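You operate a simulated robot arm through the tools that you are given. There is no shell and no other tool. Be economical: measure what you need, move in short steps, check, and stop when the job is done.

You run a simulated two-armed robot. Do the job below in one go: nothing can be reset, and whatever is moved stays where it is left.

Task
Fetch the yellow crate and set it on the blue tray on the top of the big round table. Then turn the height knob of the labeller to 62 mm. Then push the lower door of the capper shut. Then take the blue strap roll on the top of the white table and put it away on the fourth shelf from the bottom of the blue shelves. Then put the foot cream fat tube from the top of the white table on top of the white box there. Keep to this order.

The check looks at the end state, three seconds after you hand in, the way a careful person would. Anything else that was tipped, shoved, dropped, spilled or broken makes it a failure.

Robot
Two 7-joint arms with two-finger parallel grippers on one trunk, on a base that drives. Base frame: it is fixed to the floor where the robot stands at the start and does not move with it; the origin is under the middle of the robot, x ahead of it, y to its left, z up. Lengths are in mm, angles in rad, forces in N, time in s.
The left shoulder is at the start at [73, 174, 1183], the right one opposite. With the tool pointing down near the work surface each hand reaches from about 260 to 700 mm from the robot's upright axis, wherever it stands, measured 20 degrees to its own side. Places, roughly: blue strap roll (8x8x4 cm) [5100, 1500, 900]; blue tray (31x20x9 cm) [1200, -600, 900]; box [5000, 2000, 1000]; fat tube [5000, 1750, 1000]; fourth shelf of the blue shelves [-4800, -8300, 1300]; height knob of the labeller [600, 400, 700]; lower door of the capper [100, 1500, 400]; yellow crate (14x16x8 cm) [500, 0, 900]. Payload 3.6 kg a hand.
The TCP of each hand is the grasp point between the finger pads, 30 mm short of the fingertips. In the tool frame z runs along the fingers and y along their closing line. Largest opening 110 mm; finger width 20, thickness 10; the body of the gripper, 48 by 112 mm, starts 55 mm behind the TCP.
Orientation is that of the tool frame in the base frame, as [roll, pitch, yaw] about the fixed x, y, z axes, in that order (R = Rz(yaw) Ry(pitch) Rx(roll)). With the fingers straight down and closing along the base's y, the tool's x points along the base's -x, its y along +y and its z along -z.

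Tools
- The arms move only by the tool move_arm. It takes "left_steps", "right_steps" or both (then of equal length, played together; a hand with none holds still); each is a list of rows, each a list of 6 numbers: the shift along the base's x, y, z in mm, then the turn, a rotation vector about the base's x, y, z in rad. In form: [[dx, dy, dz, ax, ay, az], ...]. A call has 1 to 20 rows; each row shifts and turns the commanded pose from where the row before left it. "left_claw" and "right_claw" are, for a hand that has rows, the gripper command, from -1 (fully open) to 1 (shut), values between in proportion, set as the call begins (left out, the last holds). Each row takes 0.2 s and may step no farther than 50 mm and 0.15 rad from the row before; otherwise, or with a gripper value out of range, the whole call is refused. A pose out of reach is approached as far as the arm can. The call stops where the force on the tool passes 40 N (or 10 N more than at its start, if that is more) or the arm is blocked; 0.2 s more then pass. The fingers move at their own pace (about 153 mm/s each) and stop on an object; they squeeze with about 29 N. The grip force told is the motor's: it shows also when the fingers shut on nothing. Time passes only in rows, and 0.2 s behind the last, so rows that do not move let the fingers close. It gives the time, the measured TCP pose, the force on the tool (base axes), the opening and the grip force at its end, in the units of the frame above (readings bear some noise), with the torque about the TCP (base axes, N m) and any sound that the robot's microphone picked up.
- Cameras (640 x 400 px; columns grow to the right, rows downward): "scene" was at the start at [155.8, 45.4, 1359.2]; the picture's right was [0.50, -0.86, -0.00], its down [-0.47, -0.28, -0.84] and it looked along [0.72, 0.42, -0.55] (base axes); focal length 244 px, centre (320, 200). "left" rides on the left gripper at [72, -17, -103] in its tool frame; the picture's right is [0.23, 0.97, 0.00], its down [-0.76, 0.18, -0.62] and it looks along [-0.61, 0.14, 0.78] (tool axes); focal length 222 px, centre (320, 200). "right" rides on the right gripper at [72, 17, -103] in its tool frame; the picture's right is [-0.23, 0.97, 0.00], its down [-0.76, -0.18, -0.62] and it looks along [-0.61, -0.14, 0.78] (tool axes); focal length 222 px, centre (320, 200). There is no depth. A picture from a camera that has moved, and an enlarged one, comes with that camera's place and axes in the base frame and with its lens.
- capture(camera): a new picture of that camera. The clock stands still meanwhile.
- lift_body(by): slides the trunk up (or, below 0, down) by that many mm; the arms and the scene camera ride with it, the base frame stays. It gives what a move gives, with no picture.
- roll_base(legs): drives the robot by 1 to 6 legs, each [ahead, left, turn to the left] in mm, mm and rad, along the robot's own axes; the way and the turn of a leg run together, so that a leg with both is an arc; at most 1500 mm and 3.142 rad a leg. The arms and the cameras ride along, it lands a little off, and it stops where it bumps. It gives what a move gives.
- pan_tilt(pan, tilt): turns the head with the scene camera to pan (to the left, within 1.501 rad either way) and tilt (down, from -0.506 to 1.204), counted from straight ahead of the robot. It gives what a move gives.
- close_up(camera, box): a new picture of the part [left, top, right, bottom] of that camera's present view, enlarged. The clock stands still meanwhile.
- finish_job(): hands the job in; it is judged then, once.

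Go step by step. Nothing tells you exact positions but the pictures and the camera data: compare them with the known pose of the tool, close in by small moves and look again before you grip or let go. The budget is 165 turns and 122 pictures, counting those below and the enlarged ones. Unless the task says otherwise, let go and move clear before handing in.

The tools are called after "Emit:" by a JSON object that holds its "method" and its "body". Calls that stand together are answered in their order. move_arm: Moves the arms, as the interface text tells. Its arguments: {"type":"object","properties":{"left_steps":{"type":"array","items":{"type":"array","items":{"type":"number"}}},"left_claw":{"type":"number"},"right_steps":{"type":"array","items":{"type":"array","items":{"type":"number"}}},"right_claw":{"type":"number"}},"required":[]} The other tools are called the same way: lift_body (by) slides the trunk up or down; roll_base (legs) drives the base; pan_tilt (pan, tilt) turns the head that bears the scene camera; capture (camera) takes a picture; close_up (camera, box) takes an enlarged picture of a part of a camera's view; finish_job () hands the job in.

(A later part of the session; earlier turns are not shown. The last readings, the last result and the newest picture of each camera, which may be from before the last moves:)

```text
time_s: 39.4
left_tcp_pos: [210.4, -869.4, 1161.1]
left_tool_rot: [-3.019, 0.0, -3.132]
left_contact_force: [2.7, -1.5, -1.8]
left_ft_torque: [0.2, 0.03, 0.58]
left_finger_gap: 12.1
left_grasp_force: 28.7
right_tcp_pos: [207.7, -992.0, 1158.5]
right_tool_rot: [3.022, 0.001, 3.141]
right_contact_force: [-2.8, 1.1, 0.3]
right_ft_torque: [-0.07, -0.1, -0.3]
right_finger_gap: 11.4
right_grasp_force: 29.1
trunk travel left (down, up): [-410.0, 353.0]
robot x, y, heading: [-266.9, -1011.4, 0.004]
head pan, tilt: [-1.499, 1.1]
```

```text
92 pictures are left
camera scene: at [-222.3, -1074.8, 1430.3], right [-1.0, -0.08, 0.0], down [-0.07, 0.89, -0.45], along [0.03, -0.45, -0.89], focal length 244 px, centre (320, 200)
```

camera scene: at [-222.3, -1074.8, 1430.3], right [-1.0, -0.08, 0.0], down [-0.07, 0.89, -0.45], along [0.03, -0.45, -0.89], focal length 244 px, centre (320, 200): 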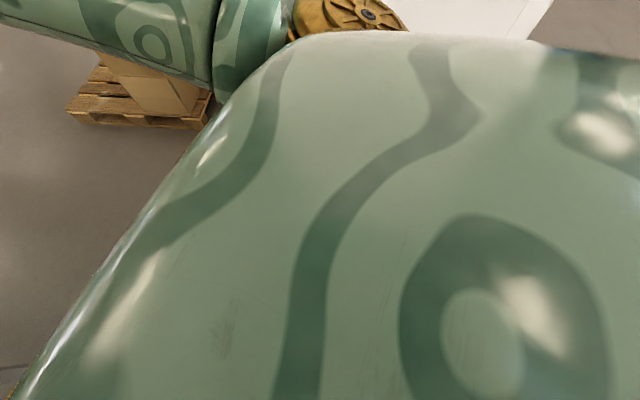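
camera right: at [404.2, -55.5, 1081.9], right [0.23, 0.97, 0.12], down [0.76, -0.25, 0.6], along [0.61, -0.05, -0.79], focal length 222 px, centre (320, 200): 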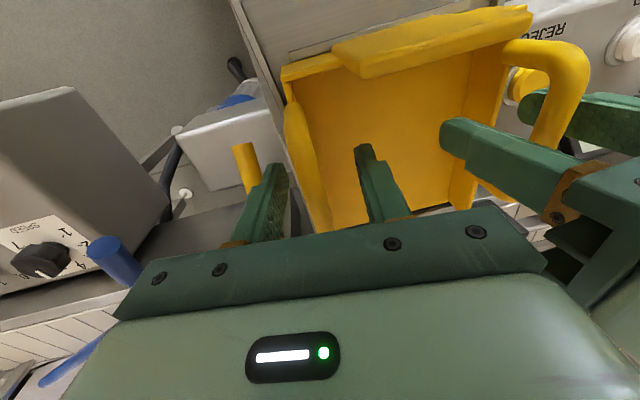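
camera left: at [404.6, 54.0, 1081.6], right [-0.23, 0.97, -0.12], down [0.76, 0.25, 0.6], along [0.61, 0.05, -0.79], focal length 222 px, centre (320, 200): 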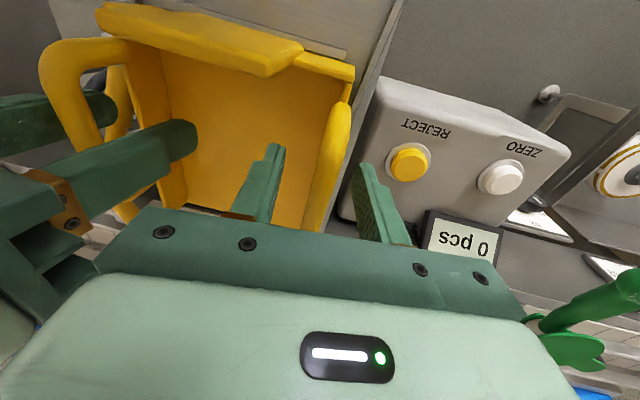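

I can't see the obstacle past the arm. The way ahead and to the right is clear, so I'll drive forward first, then right, then forward alongside the round table.

Emit:
{"method": "roll_base", "body": {"legs": [[450, -50, 0], [300, -250, 0], [500, 0, 0]]}}

Emit:
{"method": "pan_tilt", "body": {"pan": 0.75, "tilt": 0.6}}

Emit:
{"method": "capture", "body": {"camera": "scene"}}

```text
time_s: 46.7
left_tcp_pos: [1449.2, -1163.5, 1159.4]
left_tool_rot: [-3.019, 0.001, -3.125]
left_contact_force: [2.1, -1.2, -2.6]
left_ft_torque: [0.19, 0.05, 0.61]
left_finger_gap: 12.0
left_grasp_force: 28.8
right_tcp_pos: [1448.1, -1287.3, 1159.1]
right_tool_rot: [3.021, 0.003, -3.136]
right_contact_force: [-2.4, 1.7, -0.4]
right_ft_torque: [-0.1, -0.04, -0.3]
right_finger_gap: 11.0
right_grasp_force: 28.7
trunk travel left (down, up): [-410.0, 353.0]
robot x, y, heading: [969.6, -1311.9, 0.013]
head pan, tilt: [-1.499, 1.1]
```

```text
time_s: 48.8
left_tcp_pos: [1448.4, -1164.4, 1159.5]
left_tool_rot: [-3.018, 0.001, -3.126]
left_contact_force: [2.2, -1.6, -1.8]
left_ft_torque: [0.19, -0.03, 0.62]
left_finger_gap: 12.0
left_grasp_force: 29.1
right_tcp_pos: [1448.4, -1287.5, 1159.5]
right_tool_rot: [3.021, 0.003, -3.134]
right_contact_force: [-2.4, 1.1, 0.3]
right_ft_torque: [-0.11, 0.0, -0.27]
right_finger_gap: 11.6
right_grasp_force: 29.0
trunk travel left (down, up): [-410.0, 353.0]
robot x, y, heading: [969.2, -1310.3, 0.01]
head pan, tilt: [0.75, 0.6]
```

```text
91 pictures are left
camera scene: at [1076.8, -1249.9, 1468.8], right [0.69, -0.72, 0.0], down [-0.41, -0.39, -0.82], along [0.6, 0.57, -0.57], focal length 244 px, centre (320, 200)
```

scene: 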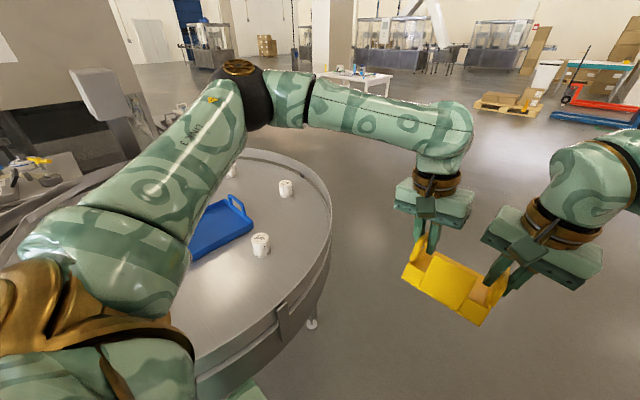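

The tray is around (1206, −578) and the table rim around y≈−965. I'll move ahead and turn left to face the tray.

Emit:
{"method": "roll_base", "body": {"legs": [[318, -20, 0], [0, 0, 1.56]]}}

Emit:
{"method": "pan_tilt", "body": {"pan": 0.0, "tilt": 0.95}}

Emit:
{"method": "capture", "body": {"camera": "scene"}}

Emit:
{"method": "capture", "body": {"camera": "right"}}

```text
time_s: 54.7
left_tcp_pos: [1159.4, -846.6, 1160.0]
left_tool_rot: [-3.019, 0.0, -1.59]
left_contact_force: [1.2, 1.4, -1.7]
left_ft_torque: [0.02, 0.16, 0.61]
left_finger_gap: 12.0
left_grasp_force: 29.3
right_tcp_pos: [1282.9, -851.9, 1159.3]
right_tool_rot: [3.022, 0.002, -1.598]
right_contact_force: [-2.2, -2.2, -0.2]
right_ft_torque: [0.06, -0.11, -0.34]
right_finger_gap: 11.1
right_grasp_force: 29.5
trunk travel left (down, up): [-410.0, 353.0]
robot x, y, heading: [1289.3, -1329.6, 1.548]
head pan, tilt: [0.75, 0.6]
```

```text
time_s: 55.8
left_tcp_pos: [1159.4, -847.3, 1160.5]
left_tool_rot: [-3.02, 0.002, -1.589]
left_contact_force: [1.8, 1.6, -1.8]
left_ft_torque: [-0.01, 0.19, 0.66]
left_finger_gap: 11.9
left_grasp_force: 28.7
right_tcp_pos: [1283.2, -852.2, 1159.2]
right_tool_rot: [3.021, 0.002, -1.597]
right_contact_force: [-0.9, -2.5, 0.7]
right_ft_torque: [0.05, -0.08, -0.33]
right_finger_gap: 11.4
right_grasp_force: 29.3
trunk travel left (down, up): [-410.0, 353.0]
robot x, y, heading: [1289.8, -1327.7, 1.544]
head pan, tilt: [0.0, 0.949]
```

```text
90 pictures are left
camera scene: at [1293.5, -1214.1, 1440.4], right [1.0, -0.02, 0.0], down [-0.02, -0.81, -0.58], along [0.01, 0.58, -0.81], focal length 244 px, centre (320, 200)
```

scene: 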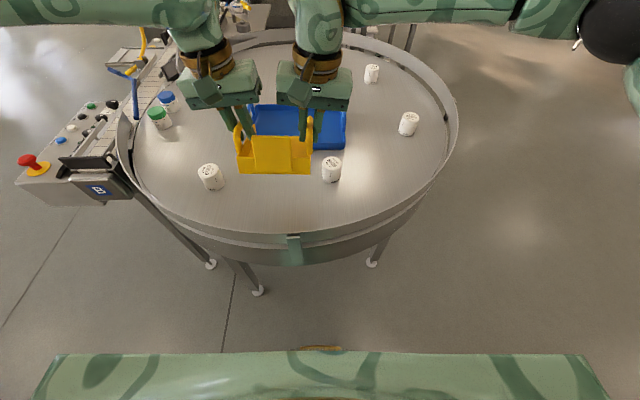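

```text
89 pictures are left
camera right: at [1276.5, -923.8, 1263.1], right [-0.96, 0.25, 0.12], down [0.27, 0.75, 0.6], along [0.06, 0.61, -0.79], focal length 222 px, centre (320, 200)
```

right: 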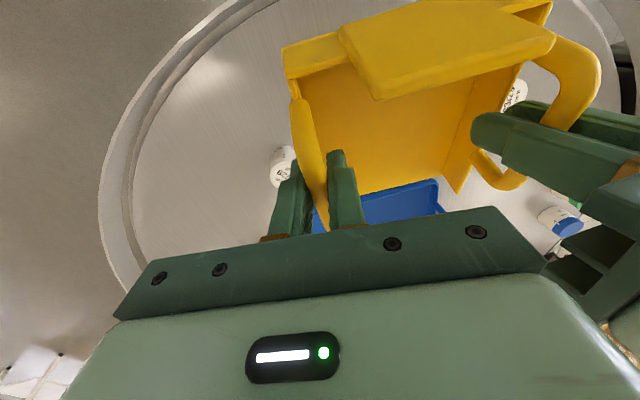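

I have a good view: the tray spans x≈1074–1385, y≈−672…−478, and there is room to roll closer. I'll advance 125 mm.

Emit:
{"method": "roll_base", "body": {"legs": [[125, 0, 0.02]]}}

Emit:
{"method": "pan_tilt", "body": {"pan": 0.1, "tilt": 0.8}}

Emit:
{"method": "close_up", "body": {"camera": "scene", "box": [180, 60, 420, 260]}}

Emit:
{"method": "capture", "body": {"camera": "right"}}

Emit:
{"method": "capture", "body": {"camera": "left"}}

```text
time_s: 57.0
left_tcp_pos: [1153.0, -724.9, 1159.5]
left_tool_rot: [-3.019, 0.0, -1.572]
left_contact_force: [2.2, 1.5, -2.1]
left_ft_torque: [0.0, 0.19, 0.57]
left_finger_gap: 11.9
left_grasp_force: 29.0
right_tcp_pos: [1276.4, -727.9, 1159.3]
right_tool_rot: [3.022, 0.002, -1.579]
right_contact_force: [-2.1, -1.8, -0.5]
right_ft_torque: [-0.04, -0.12, -0.35]
right_finger_gap: 11.5
right_grasp_force: 28.8
trunk travel left (down, up): [-410.0, 353.0]
robot x, y, heading: [1292.0, -1203.1, 1.565]
head pan, tilt: [0.0, 0.949]
```

```text
time_s: 57.7
left_tcp_pos: [1153.3, -723.9, 1160.9]
left_tool_rot: [-3.021, 0.0, -1.57]
left_contact_force: [1.2, 1.0, -1.5]
left_ft_torque: [-0.12, 0.18, 0.59]
left_finger_gap: 12.0
left_grasp_force: 28.8
right_tcp_pos: [1275.6, -728.5, 1158.8]
right_tool_rot: [3.022, 0.0, -1.58]
right_contact_force: [-1.7, -1.8, 0.5]
right_ft_torque: [0.11, -0.08, -0.4]
right_finger_gap: 11.5
right_grasp_force: 29.4
trunk travel left (down, up): [-410.0, 353.0]
robot x, y, heading: [1291.3, -1206.1, 1.567]
head pan, tilt: [0.099, 0.799]
```

```text
2.00 times, centred on (300, 160) of scene
camera zoom: at [1285.3, -1082.0, 1451.8], right [1.0, 0.09, 0.0], down [0.07, -0.71, -0.7], along [-0.07, 0.69, -0.72], focal length 488 px, centre (360, 280)
```

zoom: 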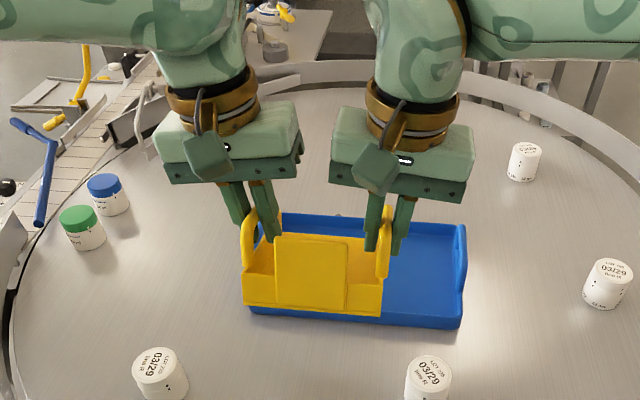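

```text
87 pictures are left
camera right: at [1270.9, -799.7, 1263.0], right [-0.96, 0.24, 0.12], down [0.26, 0.76, 0.6], along [0.05, 0.61, -0.79], focal length 222 px, centre (320, 200)
```

right: 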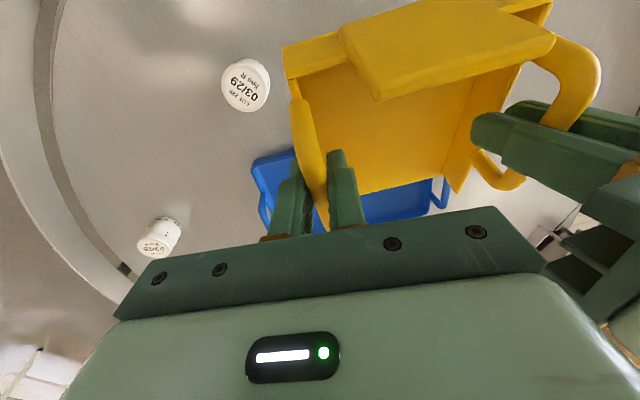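

```text
86 pictures are left
camera left: at [1156.6, -798.2, 1265.6], right [-0.97, -0.23, -0.12], down [-0.25, 0.76, 0.6], along [-0.04, 0.61, -0.79], focal length 222 px, centre (320, 200)
```

left: 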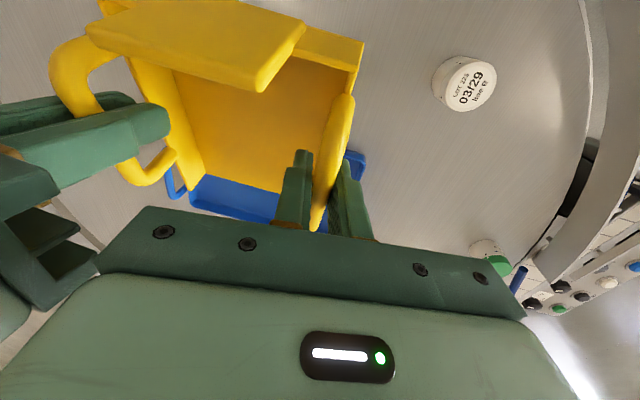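

The tray centre is at about (1236, −545), nearly axis-aligned. The crate centre is 24 mm ahead of the bars, so the bars must go to y≈−567. I'll nudge the base and then extend the arms.

Emit:
{"method": "roll_base", "body": {"legs": [[28, -22, 0]]}}

Emit:
{"method": "move_arm", "body": {"left_steps": [[0, 20, 0, 0, 0, 0], [0, 20, 0, 0, 0, 0], [0, 20, 0, 0, 0, 0], [0, 20, 0, 0, 0, 0], [0, 20, 0, 0, 0, 0]], "right_steps": [[0, 20, 0, 0, 0, 0], [0, 20, 0, 0, 0, 0], [0, 20, 0, 0, 0, 0], [0, 20, 0, 0, 0, 0], [0, 20, 0, 0, 0, 0]]}}

Emit:
{"method": "capture", "body": {"camera": "scene"}}

```text
time_s: 58.6
left_tcp_pos: [1175.6, -697.7, 1159.4]
left_tool_rot: [-3.019, 0.0, -1.571]
left_contact_force: [2.1, 1.7, -1.1]
left_ft_torque: [0.03, 0.18, 0.61]
left_finger_gap: 11.7
left_grasp_force: 29.4
right_tcp_pos: [1298.1, -700.0, 1158.6]
right_tool_rot: [3.023, 0.001, -1.58]
right_contact_force: [-1.9, -1.0, 0.2]
right_ft_torque: [-0.08, -0.16, -0.34]
right_finger_gap: 11.1
right_grasp_force: 28.9
trunk travel left (down, up): [-410.0, 353.0]
robot x, y, heading: [1314.4, -1177.8, 1.56]
head pan, tilt: [0.099, 0.799]
```

```text
time_s: 59.2
left_tcp_pos: [1169.1, -673.0, 1162.1]
left_tool_rot: [-3.003, 0.003, -1.572]
left_contact_force: [1.1, 4.3, -1.2]
left_ft_torque: [-0.62, 0.12, 0.54]
left_finger_gap: 12.7
left_grasp_force: 29.0
left hand out of reach, approached as far as the arm can: row 1, 2
right_tcp_pos: [1291.3, -672.0, 1160.5]
right_tool_rot: [3.011, -0.007, -1.563]
right_contact_force: [-2.8, -5.7, -0.3]
right_ft_torque: [0.63, 0.05, 0.02]
right_finger_gap: 11.1
right_grasp_force: 29.1
trunk travel left (down, up): [-410.0, 353.0]
robot x, y, heading: [1311.5, -1179.4, 1.563]
head pan, tilt: [0.099, 0.799]
stopped in row 2 (left hand): the force on the tool passed its limit at 48 N (the readings are from after the stop); the commanded pose is now the measured one
```

```text
85 pictures are left
camera scene: at [1306.1, -1053.5, 1451.8], right [1.0, 0.09, 0.0], down [0.07, -0.71, -0.7], along [-0.06, 0.69, -0.72], focal length 244 px, centre (320, 200)
```

scene: 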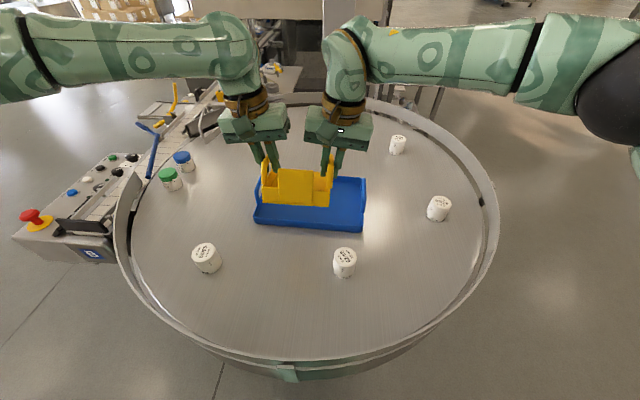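

The left arm hits a wrist limit here, but the force readings show the crate weighs only about 0.2 kg. Plan: set it down on free table space in front of the tray, re-grip its tab with the right hand alone, and place it from there.

Emit:
{"method": "roll_base", "body": {"legs": [[-100, 25, 0]]}}

Emit:
{"method": "lift_body", "body": {"by": -170}}

Emit:
{"method": "capture", "body": {"camera": "scene"}}

Emit:
{"method": "capture", "body": {"camera": "left"}}

```text
time_s: 60.3
left_tcp_pos: [1141.9, -773.1, 1164.0]
left_tool_rot: [-3.007, 0.003, -1.571]
left_contact_force: [5.3, 7.2, -3.1]
left_ft_torque: [0.26, 0.2, 0.63]
left_finger_gap: 13.0
left_grasp_force: 28.8
right_tcp_pos: [1265.2, -772.3, 1159.5]
right_tool_rot: [3.014, -0.003, -1.564]
right_contact_force: [-4.1, -8.0, 1.4]
right_ft_torque: [-0.11, 0.03, 0.29]
right_finger_gap: 11.4
right_grasp_force: 29.1
trunk travel left (down, up): [-410.0, 353.0]
robot x, y, heading: [1285.5, -1274.2, 1.564]
head pan, tilt: [0.099, 0.799]
```

```text
time_s: 62.2
left_tcp_pos: [1141.8, -773.0, 992.6]
left_tool_rot: [-3.003, 0.002, -1.572]
left_contact_force: [4.8, 1.4, -3.2]
left_ft_torque: [0.13, 0.12, 0.41]
left_finger_gap: 11.3
left_grasp_force: 29.0
right_tcp_pos: [1265.9, -770.4, 989.1]
right_tool_rot: [3.014, -0.004, -1.562]
right_contact_force: [-4.1, -1.8, 6.2]
right_ft_torque: [0.45, 0.04, -0.2]
right_finger_gap: 11.1
right_grasp_force: 29.0
trunk travel left (down, up): [-240.0, 523.0]
robot x, y, heading: [1289.2, -1272.7, 1.567]
head pan, tilt: [0.099, 0.799]
```

```text
84 pictures are left
camera scene: at [1280.9, -1087.1, 1278.6], right [1.0, 0.09, 0.0], down [0.07, -0.71, -0.7], along [-0.07, 0.69, -0.72], focal length 244 px, centre (320, 200)
```

scene: 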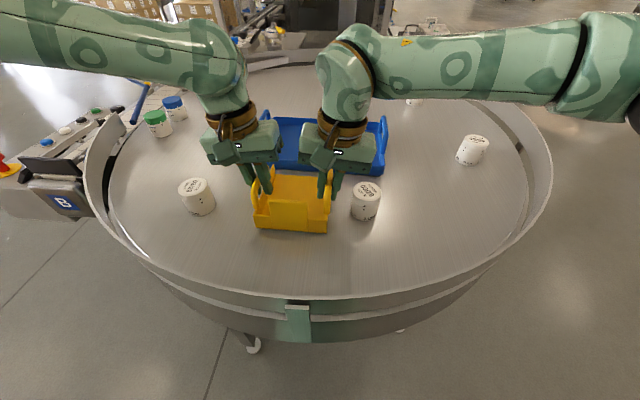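

```text
83 pictures are left
camera left: at [1145.0, -846.2, 1098.2], right [-0.96, -0.23, -0.13], down [-0.26, 0.76, 0.59], along [-0.03, 0.61, -0.79], focal length 222 px, centre (320, 200)
```

left: 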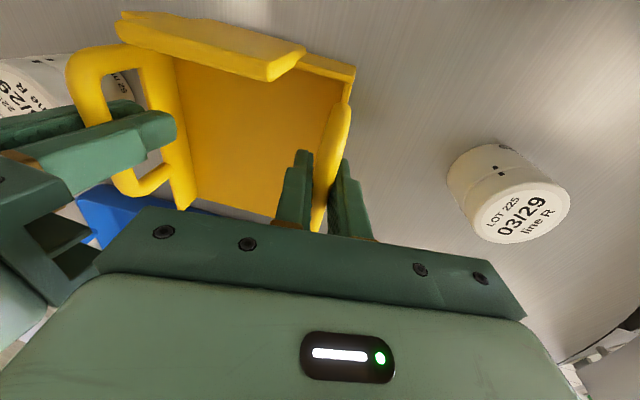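

The right-hand jar is about 40 mm from the right finger, so I'll shift 30 mm left and lower gently until contact.

Emit:
{"method": "roll_base", "body": {"legs": [[0, 30, 0]]}}

Emit:
{"method": "move_arm", "body": {"left_steps": [[0, 0, -6, 0, 0, 0], [0, 0, -6, 0, 0, 0], [0, 0, -5, 0, 0, 0], [0, 0, -4, 0, 0, 0]], "right_steps": [[0, 0, -6, 0, 0, 0], [0, 0, -6, 0, 0, 0], [0, 0, -5, 0, 0, 0], [0, 0, -4, 0, 0, 0]]}}

```text
time_s: 63.1
left_tcp_pos: [1110.9, -771.8, 992.8]
left_tool_rot: [-3.002, 0.002, -1.572]
left_contact_force: [6.2, -2.0, 0.5]
left_ft_torque: [-0.32, -0.08, 0.17]
left_finger_gap: 11.4
left_grasp_force: 29.4
right_tcp_pos: [1233.7, -771.3, 990.8]
right_tool_rot: [3.014, -0.006, -1.563]
right_contact_force: [-7.4, 1.4, -1.8]
right_ft_torque: [0.33, -0.13, -0.36]
right_finger_gap: 11.2
right_grasp_force: 28.7
trunk travel left (down, up): [-240.0, 523.0]
robot x, y, heading: [1260.4, -1276.8, 1.564]
head pan, tilt: [0.099, 0.799]
```

```text
time_s: 63.8
left_tcp_pos: [1113.0, -773.1, 986.0]
left_tool_rot: [-3.004, 0.015, -1.567]
left_contact_force: [-8.9, -4.9, 20.7]
left_ft_torque: [-0.46, -0.04, 0.01]
left_finger_gap: 11.2
left_grasp_force: 29.2
right_tcp_pos: [1234.4, -771.8, 984.7]
right_tool_rot: [3.007, 0.004, -1.566]
right_contact_force: [8.8, -3.3, 20.2]
right_ft_torque: [-0.59, -0.29, 0.13]
right_finger_gap: 11.3
right_grasp_force: 28.6
trunk travel left (down, up): [-240.0, 523.0]
robot x, y, heading: [1256.0, -1281.2, 1.569]
head pan, tilt: [0.099, 0.799]
stopped in row 3 (right hand): the force on the tool passed its limit at 46 N (the readings are from after the stop); the commanded pose is now the measured one
```

The crate is down, so the table top is at z≈918. Opening both hands and raising them straight up.

Emit:
{"method": "move_arm", "body": {"left_steps": [[0, 0, 1, 0, 0, 0], [0, 0, 0, 0, 0, 0], [0, 0, 0, 0, 0, 0]], "right_steps": [[0, 0, 1, 0, 0, 0], [0, 0, 0, 0, 0, 0], [0, 0, 0, 0, 0, 0]], "left_claw": 0.3, "right_claw": 0.3}}

Emit:
{"method": "move_arm", "body": {"left_steps": [[0, 0, 30, 0, 0, 0], [0, 0, 40, 0, 0, 0], [0, 0, 40, 0, 0, 0], [-20, -20, 20, 0, 0, 0], [-40, -25, 0, 0, 0, 0], [-40, -25, 0, 0, 0, 0], [-40, -25, 0, 0, 0, 0], [-30, -30, 0, 0, 0, 0]], "right_steps": [[0, 0, 30, 0, 0, 0], [0, 0, 40, 0, 0, 0], [0, 0, 40, 0, 0, 0], [0, 0, 30, 0, 0, 0], [0, 0, 30, 0, 0, 0], [0, 0, 0, 0, 0, 0], [0, 0, 0, 0, 0, 0], [0, 0, 0, 0, 0, 0]]}}

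Emit:
{"method": "capture", "body": {"camera": "scene"}}

Emit:
{"method": "capture", "body": {"camera": "right"}}

```text
time_s: 64.6
left_tcp_pos: [1111.3, -770.5, 981.3]
left_tool_rot: [-3.004, 0.008, -1.566]
left_contact_force: [-0.5, -0.3, -0.3]
left_ft_torque: [0.01, -0.03, -0.05]
left_finger_gap: 38.6
left_grasp_force: 0.0
right_tcp_pos: [1233.9, -768.5, 981.1]
right_tool_rot: [3.008, 0.0, -1.566]
right_contact_force: [0.2, 0.4, -0.1]
right_ft_torque: [0.0, -0.02, -0.02]
right_finger_gap: 38.8
right_grasp_force: 0.1
trunk travel left (down, up): [-240.0, 523.0]
robot x, y, heading: [1258.7, -1277.3, 1.568]
head pan, tilt: [0.099, 0.799]
```

```text
time_s: 66.4
left_tcp_pos: [940.8, -897.2, 1109.0]
left_tool_rot: [-3.007, 0.007, -1.567]
left_contact_force: [0.7, -0.2, 0.3]
left_ft_torque: [0.01, 0.01, 0.02]
left_finger_gap: 38.8
left_grasp_force: 0.0
right_tcp_pos: [1231.7, -770.7, 1154.0]
right_tool_rot: [3.009, -0.001, -1.566]
right_contact_force: [-0.2, -0.5, -0.3]
right_ft_torque: [0.02, 0.01, -0.01]
right_finger_gap: 38.3
right_grasp_force: 0.0
trunk travel left (down, up): [-240.0, 523.0]
robot x, y, heading: [1257.1, -1275.4, 1.574]
head pan, tilt: [0.099, 0.799]
```

```text
82 pictures are left
camera scene: at [1250.0, -1088.4, 1279.0], right [1.0, 0.1, 0.0], down [0.07, -0.71, -0.7], along [-0.07, 0.69, -0.72], focal length 244 px, centre (320, 200)
```

scene: 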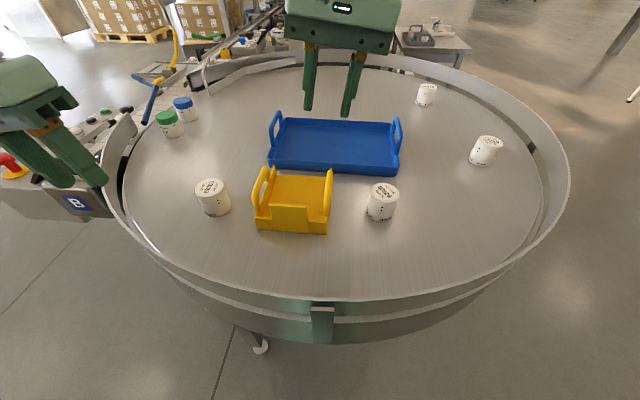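

```text
81 pictures are left
camera right: at [1228.1, -842.3, 1257.3], right [-0.97, 0.22, 0.13], down [0.25, 0.76, 0.59], along [0.03, 0.61, -0.79], focal length 222 px, centre (320, 200)
```

right: 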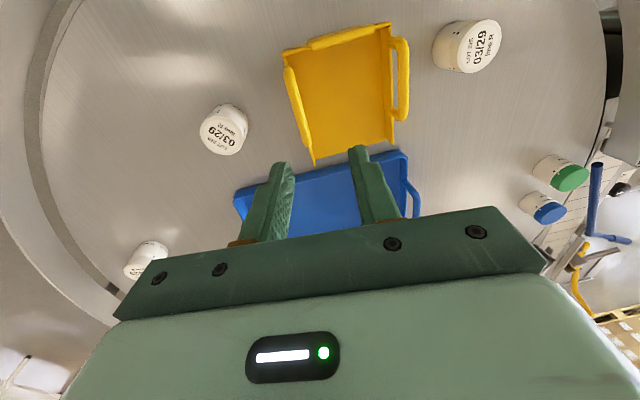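

The crate stands on the table with its tab at about (1175, −830), and the tray centre is ≈ (1236, −549). I'll turn the right hand 90°, untilt it and hover over the tab.

Emit:
{"method": "move_arm", "body": {"right_steps": [[0, 0, 0, 0, -0.13, 0], [-5, -5, 0, 0, 0, -0.1428], [-5, -5, 0, 0, 0, -0.1428], [-5, -5, 0, 0, 0, -0.1428], [-5, -5, 0, 0, 0, -0.1428], [-5, -5, 0, 0, 0, -0.1428], [-5, -5, 0, 0, 0, -0.1428], [-5, -5, 0, 0, 0, -0.1428], [-5, -5, 0, 0, 0, -0.1428], [-5, -5, 0, 0, 0, -0.1428], [-5, -5, 0, 0, 0, -0.1428], [-7, -9, 0, 0, 0, -0.1428], [0, 0, -40, 0, 0, 0], [0, 0, -40, 0, 0, 0]], "right_claw": -1}}

Emit:
{"method": "capture", "body": {"camera": "right"}}

Emit:
{"method": "capture", "body": {"camera": "scene"}}

```text
time_s: 69.4
left_tcp_pos: [942.8, -894.6, 1108.8]
left_tool_rot: [-3.006, 0.009, -1.567]
left_contact_force: [-0.1, -0.1, -0.6]
left_ft_torque: [-0.03, -0.01, 0.02]
left_finger_gap: 38.6
left_grasp_force: 0.1
right_tcp_pos: [1177.0, -830.8, 1072.2]
right_tool_rot: [3.14, -0.001, -3.138]
right_contact_force: [0.0, 0.7, -0.3]
right_ft_torque: [-0.02, 0.03, 0.0]
right_finger_gap: 109.8
right_grasp_force: 0.1
trunk travel left (down, up): [-240.0, 523.0]
robot x, y, heading: [1258.8, -1272.1, 1.569]
head pan, tilt: [0.099, 0.799]
```

```text
80 pictures are left
camera right: at [1103.7, -814.2, 1174.8], right [0.22, 0.97, 0.0], down [0.76, -0.18, 0.62], along [0.61, -0.14, -0.78], focal length 222 px, centre (320, 200)
```

right: 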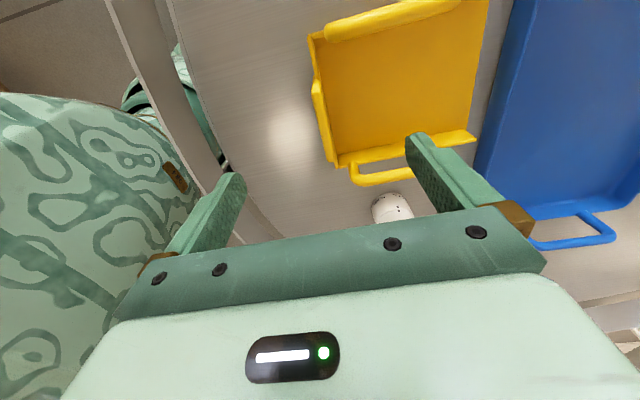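

```text
79 pictures are left
camera scene: at [1250.3, -1087.1, 1278.7], right [1.0, 0.1, 0.0], down [0.07, -0.71, -0.7], along [-0.07, 0.69, -0.72], focal length 244 px, centre (320, 200)
```

scene: 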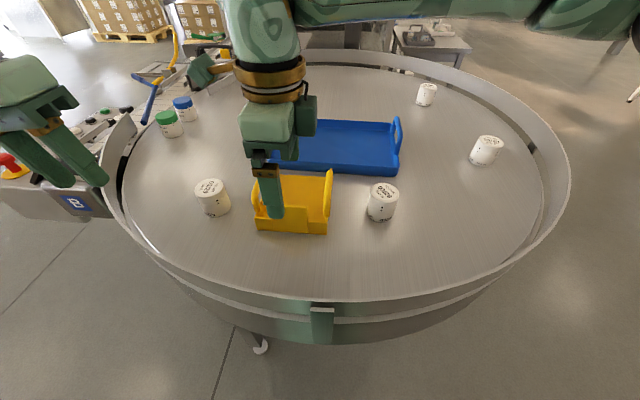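

Emit:
{"method": "move_arm", "body": {"right_steps": [[0, 2, -35, 0, 0, 0], [0, 2, -35, 0, 0, 0], [0, 0, -32, 0, 0, 0]]}}

Emit:
{"method": "move_arm", "body": {"right_steps": [[0, 0, 0, 0, 0, 0], [0, 0, 0, 0, 0, 0], [0, 0, 0, 0, 0, 0], [0, 0, 0, 0, 0, 0]], "right_claw": 1}}

Emit:
{"method": "move_arm", "body": {"right_steps": [[0, 0, 5, 0, 0, 0], [0, 0, 10, 0, 0, 0], [0, 0, 15, 0, 0, 0], [0, 0, 0, 0, 0, 0]]}}

Emit:
{"method": "capture", "body": {"camera": "right"}}

```text
time_s: 70.2
left_tcp_pos: [940.9, -894.5, 1107.9]
left_tool_rot: [-3.006, 0.007, -1.567]
left_contact_force: [-0.8, -1.1, 0.0]
left_ft_torque: [-0.01, -0.01, -0.02]
left_finger_gap: 38.4
left_grasp_force: 0.0
right_tcp_pos: [1178.0, -821.7, 966.0]
right_tool_rot: [3.141, 0.0, -3.137]
right_contact_force: [0.3, 0.0, -0.4]
right_ft_torque: [0.02, 0.0, -0.03]
right_finger_gap: 109.9
right_grasp_force: 0.0
trunk travel left (down, up): [-240.0, 523.0]
robot x, y, heading: [1258.6, -1274.8, 1.568]
head pan, tilt: [0.099, 0.799]
```

```text
time_s: 71.2
left_tcp_pos: [941.2, -893.7, 1108.8]
left_tool_rot: [-3.005, 0.009, -1.567]
left_contact_force: [0.0, -1.1, 0.1]
left_ft_torque: [-0.03, 0.01, 0.02]
left_finger_gap: 38.4
left_grasp_force: 0.1
right_tcp_pos: [1177.8, -821.3, 966.3]
right_tool_rot: [3.141, -0.001, -3.137]
right_contact_force: [0.6, -0.4, 0.8]
right_ft_torque: [-0.12, 0.01, 0.0]
right_finger_gap: 7.9
right_grasp_force: 28.5
trunk travel left (down, up): [-240.0, 523.0]
robot x, y, heading: [1257.6, -1271.3, 1.562]
head pan, tilt: [0.099, 0.799]
```

```text
time_s: 72.2
left_tcp_pos: [942.2, -894.7, 1107.7]
left_tool_rot: [-3.004, 0.009, -1.567]
left_contact_force: [-1.0, 0.0, 0.4]
left_ft_torque: [0.0, -0.02, -0.02]
left_finger_gap: 38.3
left_grasp_force: 0.1
right_tcp_pos: [1177.1, -823.4, 996.6]
right_tool_rot: [3.139, 0.0, -3.136]
right_contact_force: [0.2, 0.4, -3.2]
right_ft_torque: [-0.14, -0.01, 0.02]
right_finger_gap: 8.0
right_grasp_force: 28.7
trunk travel left (down, up): [-240.0, 523.0]
robot x, y, heading: [1259.3, -1273.5, 1.571]
head pan, tilt: [0.099, 0.799]
```

```text
78 pictures are left
camera right: at [1104.3, -805.7, 1099.6], right [0.22, 0.97, 0.0], down [0.76, -0.17, 0.62], along [0.61, -0.14, -0.78], focal length 222 px, centre (320, 200)
```

right: 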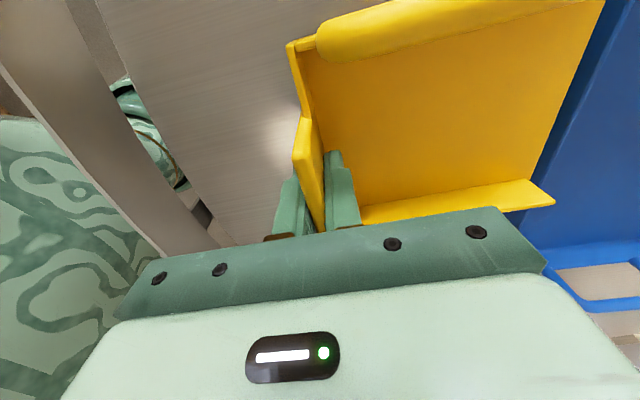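

The tab grip holds this time. I'll raise the crate over the tray.

Emit:
{"method": "move_arm", "body": {"right_steps": [[0, 0, 20, 0, 0, 0], [0, 0, 30, 0, 0, 0], [0, 0, 20, 0, 0, 0], [6, 20, 0, 0, 0, 0], [6, 20, 0, 0, 0, 0], [6, 20, 0, 0, 0, 0], [6, 20, 0, 0, 0, 0], [6, 20, 0, 0, 0, 0], [6, 20, 0, 0, 0, 0], [6, 20, 0, 0, 0, 0], [6, 20, 0, 0, 0, 0], [6, 20, 0, 0, 0, 0], [5, 17, 0, 0, 0, 0], [0, 0, 0, 0, 0, 0]]}}

Emit:
{"method": "capture", "body": {"camera": "scene"}}

Emit:
{"method": "capture", "body": {"camera": "right"}}

```text
time_s: 75.2
left_tcp_pos: [942.3, -895.2, 1109.9]
left_tool_rot: [-3.006, 0.009, -1.567]
left_contact_force: [0.0, 0.1, 0.0]
left_ft_torque: [-0.03, 0.0, -0.01]
left_finger_gap: 38.2
left_grasp_force: 0.0
right_tcp_pos: [1225.8, -659.7, 1068.1]
right_tool_rot: [3.141, 0.0, -3.136]
right_contact_force: [-0.1, 0.1, -2.4]
right_ft_torque: [-0.08, 0.01, -0.02]
right_finger_gap: 8.0
right_grasp_force: 29.3
right hand out of reach, approached as far as the arm can: row 12, 13
trunk travel left (down, up): [-240.0, 523.0]
robot x, y, heading: [1261.0, -1277.2, 1.563]
head pan, tilt: [0.099, 0.799]
```

```text
77 pictures are left
camera scene: at [1250.3, -1087.1, 1278.7], right [1.0, 0.1, 0.0], down [0.07, -0.71, -0.7], along [-0.07, 0.69, -0.72], focal length 244 px, centre (320, 200)
```

scene: 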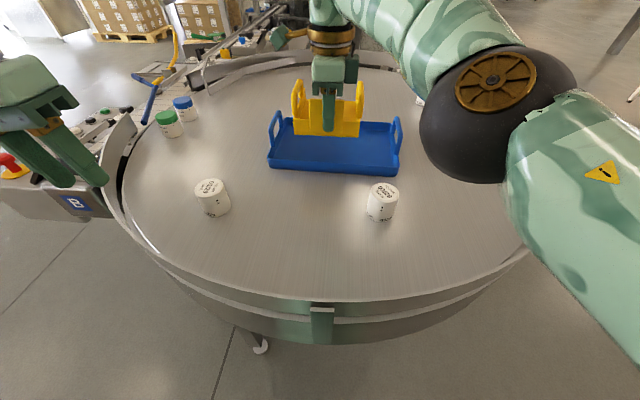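

```text
76 pictures are left
camera right: at [1152.8, -643.7, 1171.0], right [0.22, 0.98, 0.0], down [0.76, -0.17, 0.62], along [0.61, -0.14, -0.78], focal length 222 px, centre (320, 200)
```

right: 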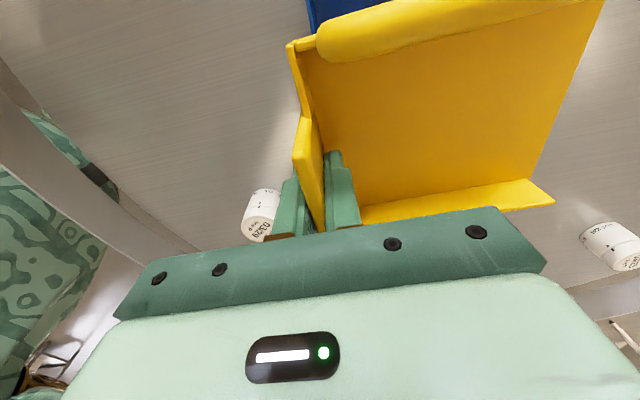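

The right arm is at its limit, so I'll roll the base 34 mm forward and 10 mm right.

Emit:
{"method": "roll_base", "body": {"legs": [[34, -11, 0]]}}

Emit:
{"method": "close_up", "body": {"camera": "scene", "box": [240, 60, 440, 220]}}

Emit:
{"method": "capture", "body": {"camera": "left"}}

```text
time_s: 76.0
left_tcp_pos: [952.7, -859.1, 1107.5]
left_tool_rot: [-3.005, 0.007, -1.568]
left_contact_force: [-0.7, 1.2, -0.2]
left_ft_torque: [-0.03, -0.02, -0.02]
left_finger_gap: 38.4
left_grasp_force: 0.1
right_tcp_pos: [1237.4, -625.3, 1067.0]
right_tool_rot: [3.141, 0.001, -3.135]
right_contact_force: [0.1, 0.3, -2.6]
right_ft_torque: [-0.19, -0.03, -0.02]
right_finger_gap: 7.6
right_grasp_force: 29.7
trunk travel left (down, up): [-240.0, 523.0]
robot x, y, heading: [1273.9, -1239.5, 1.565]
head pan, tilt: [0.099, 0.799]
```

```text
2.50 times, centred on (340, 140) of scene
camera zoom: at [1261.4, -1051.1, 1278.4], right [1.0, 0.1, 0.0], down [0.07, -0.72, -0.7], along [-0.07, 0.69, -0.72], focal length 610 px, centre (270, 350)
```

zoom: 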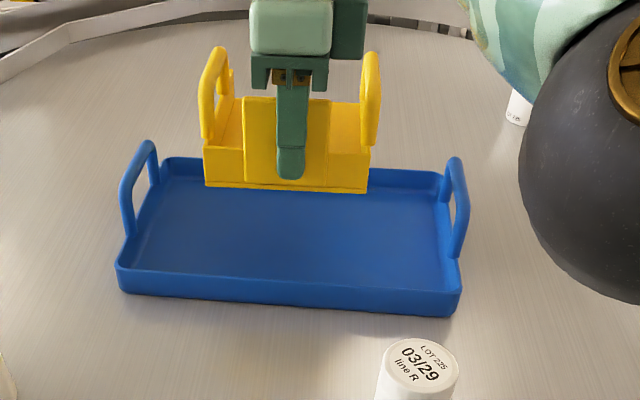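

```text
74 pictures are left
camera left: at [955.3, -933.3, 1212.6], right [-0.96, -0.23, -0.13], down [-0.26, 0.76, 0.6], along [-0.04, 0.61, -0.79], focal length 222 px, centre (320, 200)
```

left: 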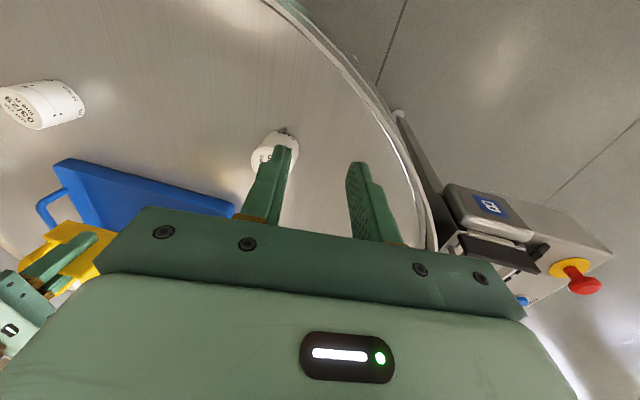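

It's aligned: the crate centre is ≈ −548 against the tray centre ≈ −545. Lowering.

Emit:
{"method": "move_arm", "body": {"right_steps": [[0, 0, -25, 0, 0, 0], [0, 0, -25, 0, 0, 0], [0, 0, -20, 0, 0, 0], [0, 0, -10, 0, 0, 0], [0, 0, 0, 0, 0, 0]]}}

Emit:
{"method": "close_up", "body": {"camera": "scene", "box": [240, 60, 440, 220]}}

```text
time_s: 77.2
left_tcp_pos: [953.2, -860.8, 1108.2]
left_tool_rot: [-3.006, 0.01, -1.567]
left_contact_force: [0.4, -0.8, -0.4]
left_ft_torque: [0.04, -0.01, -0.01]
left_finger_gap: 38.5
left_grasp_force: 0.1
right_tcp_pos: [1240.5, -627.5, 988.7]
right_tool_rot: [3.141, -0.002, -3.137]
right_contact_force: [-0.2, 0.4, -2.0]
right_ft_torque: [-0.14, -0.04, 0.01]
right_finger_gap: 7.8
right_grasp_force: 28.9
trunk travel left (down, up): [-240.0, 523.0]
robot x, y, heading: [1271.4, -1241.0, 1.569]
head pan, tilt: [0.099, 0.799]
```

```text
2.50 times, centred on (340, 140) of scene
camera zoom: at [1261.5, -1053.3, 1278.8], right [1.0, 0.1, 0.0], down [0.07, -0.71, -0.7], along [-0.07, 0.69, -0.72], focal length 610 px, centre (270, 350)
```

zoom: 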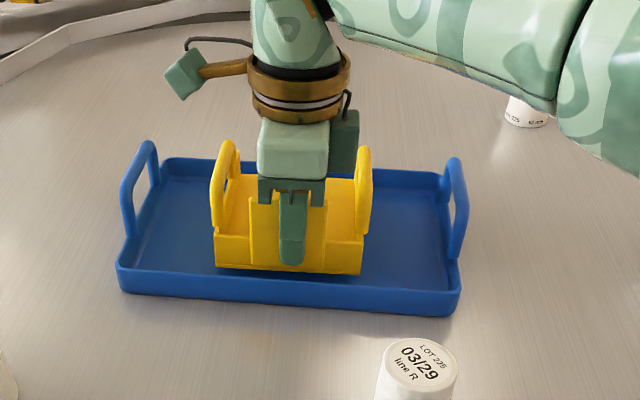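

Well centred inside the tray. A few more millimetres to contact, then release.

Emit:
{"method": "move_arm", "body": {"right_steps": [[0, 0, -5, 0, 0, 0], [0, 0, -4, 0, 0, 0], [0, 0, -3, 0, 0, 0], [0, 0, -3, 0, 0, 0], [0, 0, 0, 0, 0, 0]]}}

```text
time_s: 78.4
left_tcp_pos: [952.8, -861.2, 1108.4]
left_tool_rot: [-3.005, 0.009, -1.568]
left_contact_force: [0.0, -0.8, -0.5]
left_ft_torque: [-0.02, -0.03, 0.01]
left_finger_gap: 38.4
left_grasp_force: 0.1
right_tcp_pos: [1238.5, -626.7, 972.3]
right_tool_rot: [3.138, -0.001, -3.137]
right_contact_force: [0.2, -0.9, -1.7]
right_ft_torque: [-0.13, -0.01, -0.02]
right_finger_gap: 7.7
right_grasp_force: 28.8
trunk travel left (down, up): [-240.0, 523.0]
robot x, y, heading: [1266.6, -1238.3, 1.568]
head pan, tilt: [0.099, 0.799]
```

Emit:
{"method": "move_arm", "body": {"right_steps": [[0, 0, -2, 0, 0, 0], [0, 0, -2, 0, 0, 0], [0, 0, -1, 0, 0, 0], [0, 0, 0, 0, 0, 0]]}}

```text
time_s: 79.4
left_tcp_pos: [953.2, -863.2, 1109.9]
left_tool_rot: [-3.007, 0.01, -1.566]
left_contact_force: [-0.2, -0.7, 0.5]
left_ft_torque: [0.01, -0.01, -0.04]
left_finger_gap: 38.7
left_grasp_force: 0.1
right_tcp_pos: [1237.9, -628.4, 971.7]
right_tool_rot: [3.132, -0.001, -3.136]
right_contact_force: [-0.2, 4.9, 28.0]
right_ft_torque: [0.15, 0.0, -0.04]
right_finger_gap: 7.2
right_grasp_force: 28.8
trunk travel left (down, up): [-240.0, 523.0]
robot x, y, heading: [1270.5, -1240.4, 1.568]
head pan, tilt: [0.099, 0.799]
```

Seated. Opening slightly and lifting the hand straight up.

Emit:
{"method": "move_arm", "body": {"right_steps": [[0, 0, 1, 0, 0, 0], [0, 0, 0, 0, 0, 0], [0, 0, 0, 0, 0, 0]], "right_claw": 0.55}}

Emit:
{"method": "move_arm", "body": {"right_steps": [[0, 0, 10, 0, 0, 0], [0, 0, 20, 0, 0, 0], [0, 0, 40, 0, 0, 0], [0, 0, 40, 0, 0, 0], [0, 0, 30, 0, 0, 0]]}}

Emit:
{"method": "close_up", "body": {"camera": "scene", "box": [220, 60, 460, 260]}}

```text
time_s: 80.2
left_tcp_pos: [951.9, -861.1, 1106.3]
left_tool_rot: [-3.006, 0.008, -1.568]
left_contact_force: [0.3, -0.5, -0.5]
left_ft_torque: [-0.01, 0.02, -0.01]
left_finger_gap: 38.5
left_grasp_force: 0.0
right_tcp_pos: [1237.9, -627.2, 969.7]
right_tool_rot: [3.14, -0.001, -3.137]
right_contact_force: [-0.7, 0.0, 0.4]
right_ft_torque: [-0.01, -0.02, -0.04]
right_finger_gap: 25.0
right_grasp_force: 0.1
trunk travel left (down, up): [-240.0, 523.0]
robot x, y, heading: [1268.5, -1242.5, 1.569]
head pan, tilt: [0.099, 0.799]
```

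```text
time_s: 81.4
left_tcp_pos: [952.7, -862.5, 1108.7]
left_tool_rot: [-3.005, 0.01, -1.566]
left_contact_force: [0.4, 0.0, -0.3]
left_ft_torque: [0.01, -0.02, -0.01]
left_finger_gap: 38.6
left_grasp_force: 0.1
right_tcp_pos: [1234.8, -640.9, 1109.0]
right_tool_rot: [3.139, -0.002, -3.136]
right_contact_force: [0.1, -0.2, -0.1]
right_ft_torque: [0.01, 0.03, 0.06]
right_finger_gap: 24.8
right_grasp_force: 0.0
right hand out of reach, approached as far as the arm can: row 4, 5
trunk travel left (down, up): [-240.0, 523.0]
robot x, y, heading: [1267.3, -1241.0, 1.564]
head pan, tilt: [0.099, 0.799]
```

```text
2.00 times, centred on (340, 160) of scene
camera zoom: at [1261.7, -1054.1, 1278.9], right [1.0, 0.1, 0.0], down [0.07, -0.71, -0.7], along [-0.07, 0.69, -0.72], focal length 488 px, centre (280, 280)
```

zoom: 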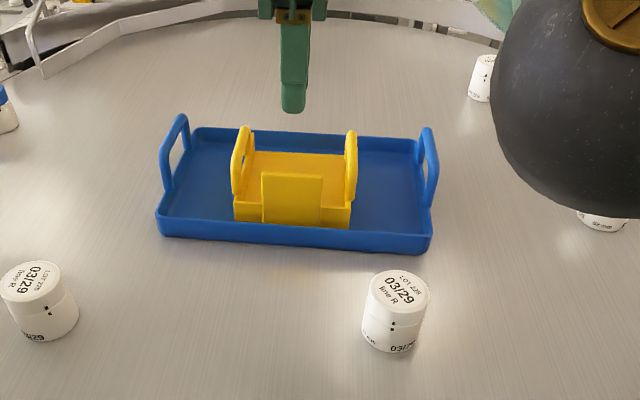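

The crate sits in the tray and nothing else has moved. I'll raise the trunk, retract, and drive back toward the labeller.

Emit:
{"method": "lift_body", "body": {"by": 150}}

Emit:
{"method": "roll_base", "body": {"legs": [[-130, 0, 0]]}}

Emit:
{"method": "move_arm", "body": {"right_steps": [[15, -15, 0, 0, 0, 0.1428], [15, -15, 0, 0, 0, 0.1428], [15, -15, 0, 0, 0, 0.1428], [15, -15, 0, 0, 0, 0.1428], [15, -15, 0, 0, 0, 0.1428], [15, -15, 0, 0, 0, 0.1428], [15, -15, 0, 0, 0, 0.1428], [15, -15, 0, 0, 0, 0.1428], [15, -15, 0, 0, 0, 0.1428], [15, -15, 0, 0, 0, 0.1428], [15, -15, 0, 0, 0, 0.1428]]}}

Emit:
{"method": "roll_base", "body": {"legs": [[0, 0, -1.565], [-800, 0, 0], [-320, 250, 0], [-170, 60, 0], [0, 800, 0]]}}

```text
time_s: 83.2
left_tcp_pos: [952.4, -860.9, 1257.7]
left_tool_rot: [-3.006, 0.009, -1.566]
left_contact_force: [-0.8, -0.5, -0.3]
left_ft_torque: [0.0, -0.02, 0.01]
left_finger_gap: 38.5
left_grasp_force: 0.0
right_tcp_pos: [1234.5, -688.9, 1326.2]
right_tool_rot: [3.01, -0.001, -3.137]
right_contact_force: [-1.0, 0.4, 0.2]
right_ft_torque: [-0.01, -0.02, 0.02]
right_finger_gap: 24.6
right_grasp_force: 0.1
trunk travel left (down, up): [-390.0, 373.0]
robot x, y, heading: [1268.7, -1240.0, 1.565]
head pan, tilt: [0.099, 0.799]
```

```text
time_s: 84.5
left_tcp_pos: [952.7, -993.2, 1258.1]
left_tool_rot: [-3.006, 0.01, -1.569]
left_contact_force: [0.2, -0.7, -0.5]
left_ft_torque: [0.05, 0.02, 0.01]
left_finger_gap: 38.5
left_grasp_force: 0.0
right_tcp_pos: [1235.5, -820.8, 1327.4]
right_tool_rot: [3.009, 0.001, -3.139]
right_contact_force: [0.5, -0.2, -0.4]
right_ft_torque: [0.05, 0.02, 0.01]
right_finger_gap: 24.8
right_grasp_force: 0.0
trunk travel left (down, up): [-390.0, 373.0]
robot x, y, heading: [1268.6, -1374.5, 1.567]
head pan, tilt: [0.099, 0.799]
```

```text
time_s: 86.9
left_tcp_pos: [954.8, -991.6, 1258.0]
left_tool_rot: [-3.007, 0.008, -1.57]
left_contact_force: [0.3, -0.4, 1.1]
left_ft_torque: [0.0, -0.01, 0.0]
left_finger_gap: 38.9
left_grasp_force: 0.1
right_tcp_pos: [1401.7, -987.5, 1326.8]
right_tool_rot: [3.009, 0.001, -1.566]
right_contact_force: [-0.2, -0.1, 0.1]
right_ft_torque: [-0.01, 0.03, -0.02]
right_finger_gap: 24.7
right_grasp_force: 0.0
right hand out of reach, approached as far as the arm can: row 1
trunk travel left (down, up): [-390.0, 373.0]
robot x, y, heading: [1263.3, -1372.2, 1.565]
head pan, tilt: [0.099, 0.799]
```

```text
time_s: 101.9
left_tcp_pos: [401.5, 39.8, 1258.3]
left_tool_rot: [-3.006, 0.009, 3.129]
left_contact_force: [0.3, 0.5, 0.3]
left_ft_torque: [0.04, 0.02, 0.05]
left_finger_gap: 38.6
left_grasp_force: 0.1
right_tcp_pos: [400.8, -407.4, 1326.5]
right_tool_rot: [3.01, -0.002, 3.129]
right_contact_force: [-1.1, 0.0, 0.7]
right_ft_torque: [-0.03, 0.0, -0.02]
right_finger_gap: 24.7
right_grasp_force: 0.1
trunk travel left (down, up): [-390.0, 373.0]
robot x, y, heading: [16.8, -265.9, -0.017]
head pan, tilt: [0.099, 0.799]
```

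I'm back near the line. I'll straighten, shift left and look at the labeller area.

Emit:
{"method": "roll_base", "body": {"legs": [[-60, 350, 0.017]]}}

Emit:
{"method": "pan_tilt", "body": {"pan": 0.6, "tilt": 0.7}}

Emit:
{"method": "capture", "body": {"camera": "scene"}}

```text
time_s: 104.2
left_tcp_pos: [342.5, 398.9, 1258.6]
left_tool_rot: [-3.006, 0.007, -3.14]
left_contact_force: [-0.7, 0.7, -0.3]
left_ft_torque: [-0.01, 0.01, 0.04]
left_finger_gap: 38.4
left_grasp_force: 0.1
right_tcp_pos: [348.4, -47.2, 1326.5]
right_tool_rot: [3.008, 0.0, -3.139]
right_contact_force: [-1.4, -0.4, 0.3]
right_ft_torque: [-0.03, 0.03, -0.02]
right_finger_gap: 24.9
right_grasp_force: 0.0
trunk travel left (down, up): [-390.0, 373.0]
robot x, y, heading: [-41.0, 86.7, -0.005]
head pan, tilt: [0.099, 0.799]
```

```text
time_s: 105.2
left_tcp_pos: [343.1, 400.0, 1257.8]
left_tool_rot: [-3.005, 0.009, -3.14]
left_contact_force: [0.0, 0.0, 0.4]
left_ft_torque: [-0.02, 0.01, 0.02]
left_finger_gap: 38.6
left_grasp_force: 0.0
right_tcp_pos: [348.2, -48.5, 1327.8]
right_tool_rot: [3.007, -0.001, -3.138]
right_contact_force: [0.0, -0.1, 0.1]
right_ft_torque: [-0.02, -0.03, -0.02]
right_finger_gap: 25.0
right_grasp_force: 0.0
trunk travel left (down, up): [-390.0, 373.0]
robot x, y, heading: [-37.1, 86.7, -0.003]
head pan, tilt: [0.6, 0.7]
```

```text
71 pictures are left
camera scene: at [80.3, 131.2, 1440.0], right [0.56, -0.83, 0.0], down [-0.53, -0.36, -0.76], along [0.63, 0.43, -0.64], focal length 244 px, centre (320, 200)
```

scene: 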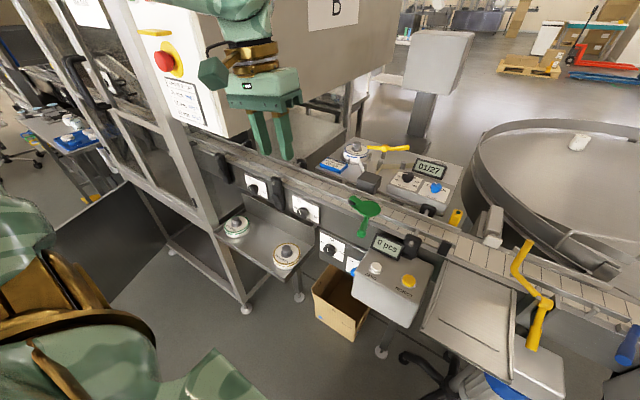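

Several knobs with scale cards sit under the conveyor edge. I'll enlarge them to read the labels.

Emit:
{"method": "close_up", "body": {"camera": "scene", "box": [210, 150, 370, 290]}}

Emit:
{"method": "close_up", "body": {"camera": "scene", "box": [280, 190, 360, 260]}}

```text
2.86 times, centred on (290, 220) of scene
camera zoom: at [80.3, 131.2, 1440.0], right [0.56, -0.83, 0.0], down [-0.53, -0.36, -0.76], along [0.63, 0.43, -0.64], focal length 698 px, centre (406, 143)
```

zoom: 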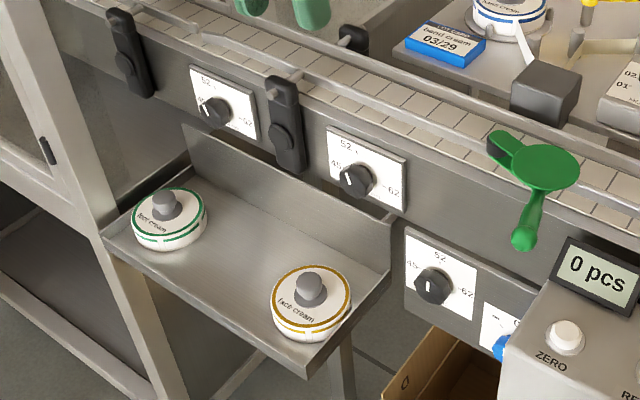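

```text
5.71 times, centred on (320, 225) of scene
camera zoom: at [80.3, 131.2, 1440.0], right [0.56, -0.83, 0.0], down [-0.53, -0.36, -0.76], along [0.63, 0.43, -0.64], focal length 1396 px, centre (320, 57)
```

zoom: 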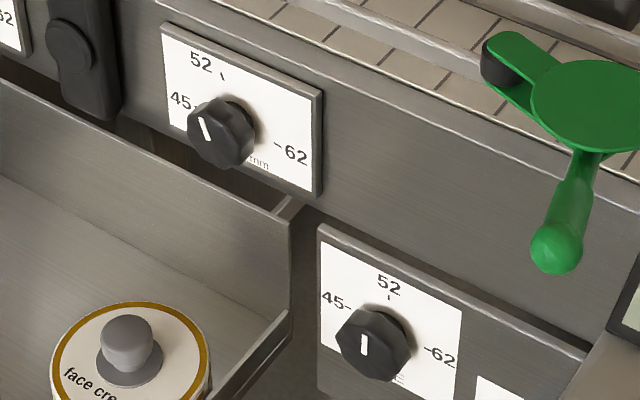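

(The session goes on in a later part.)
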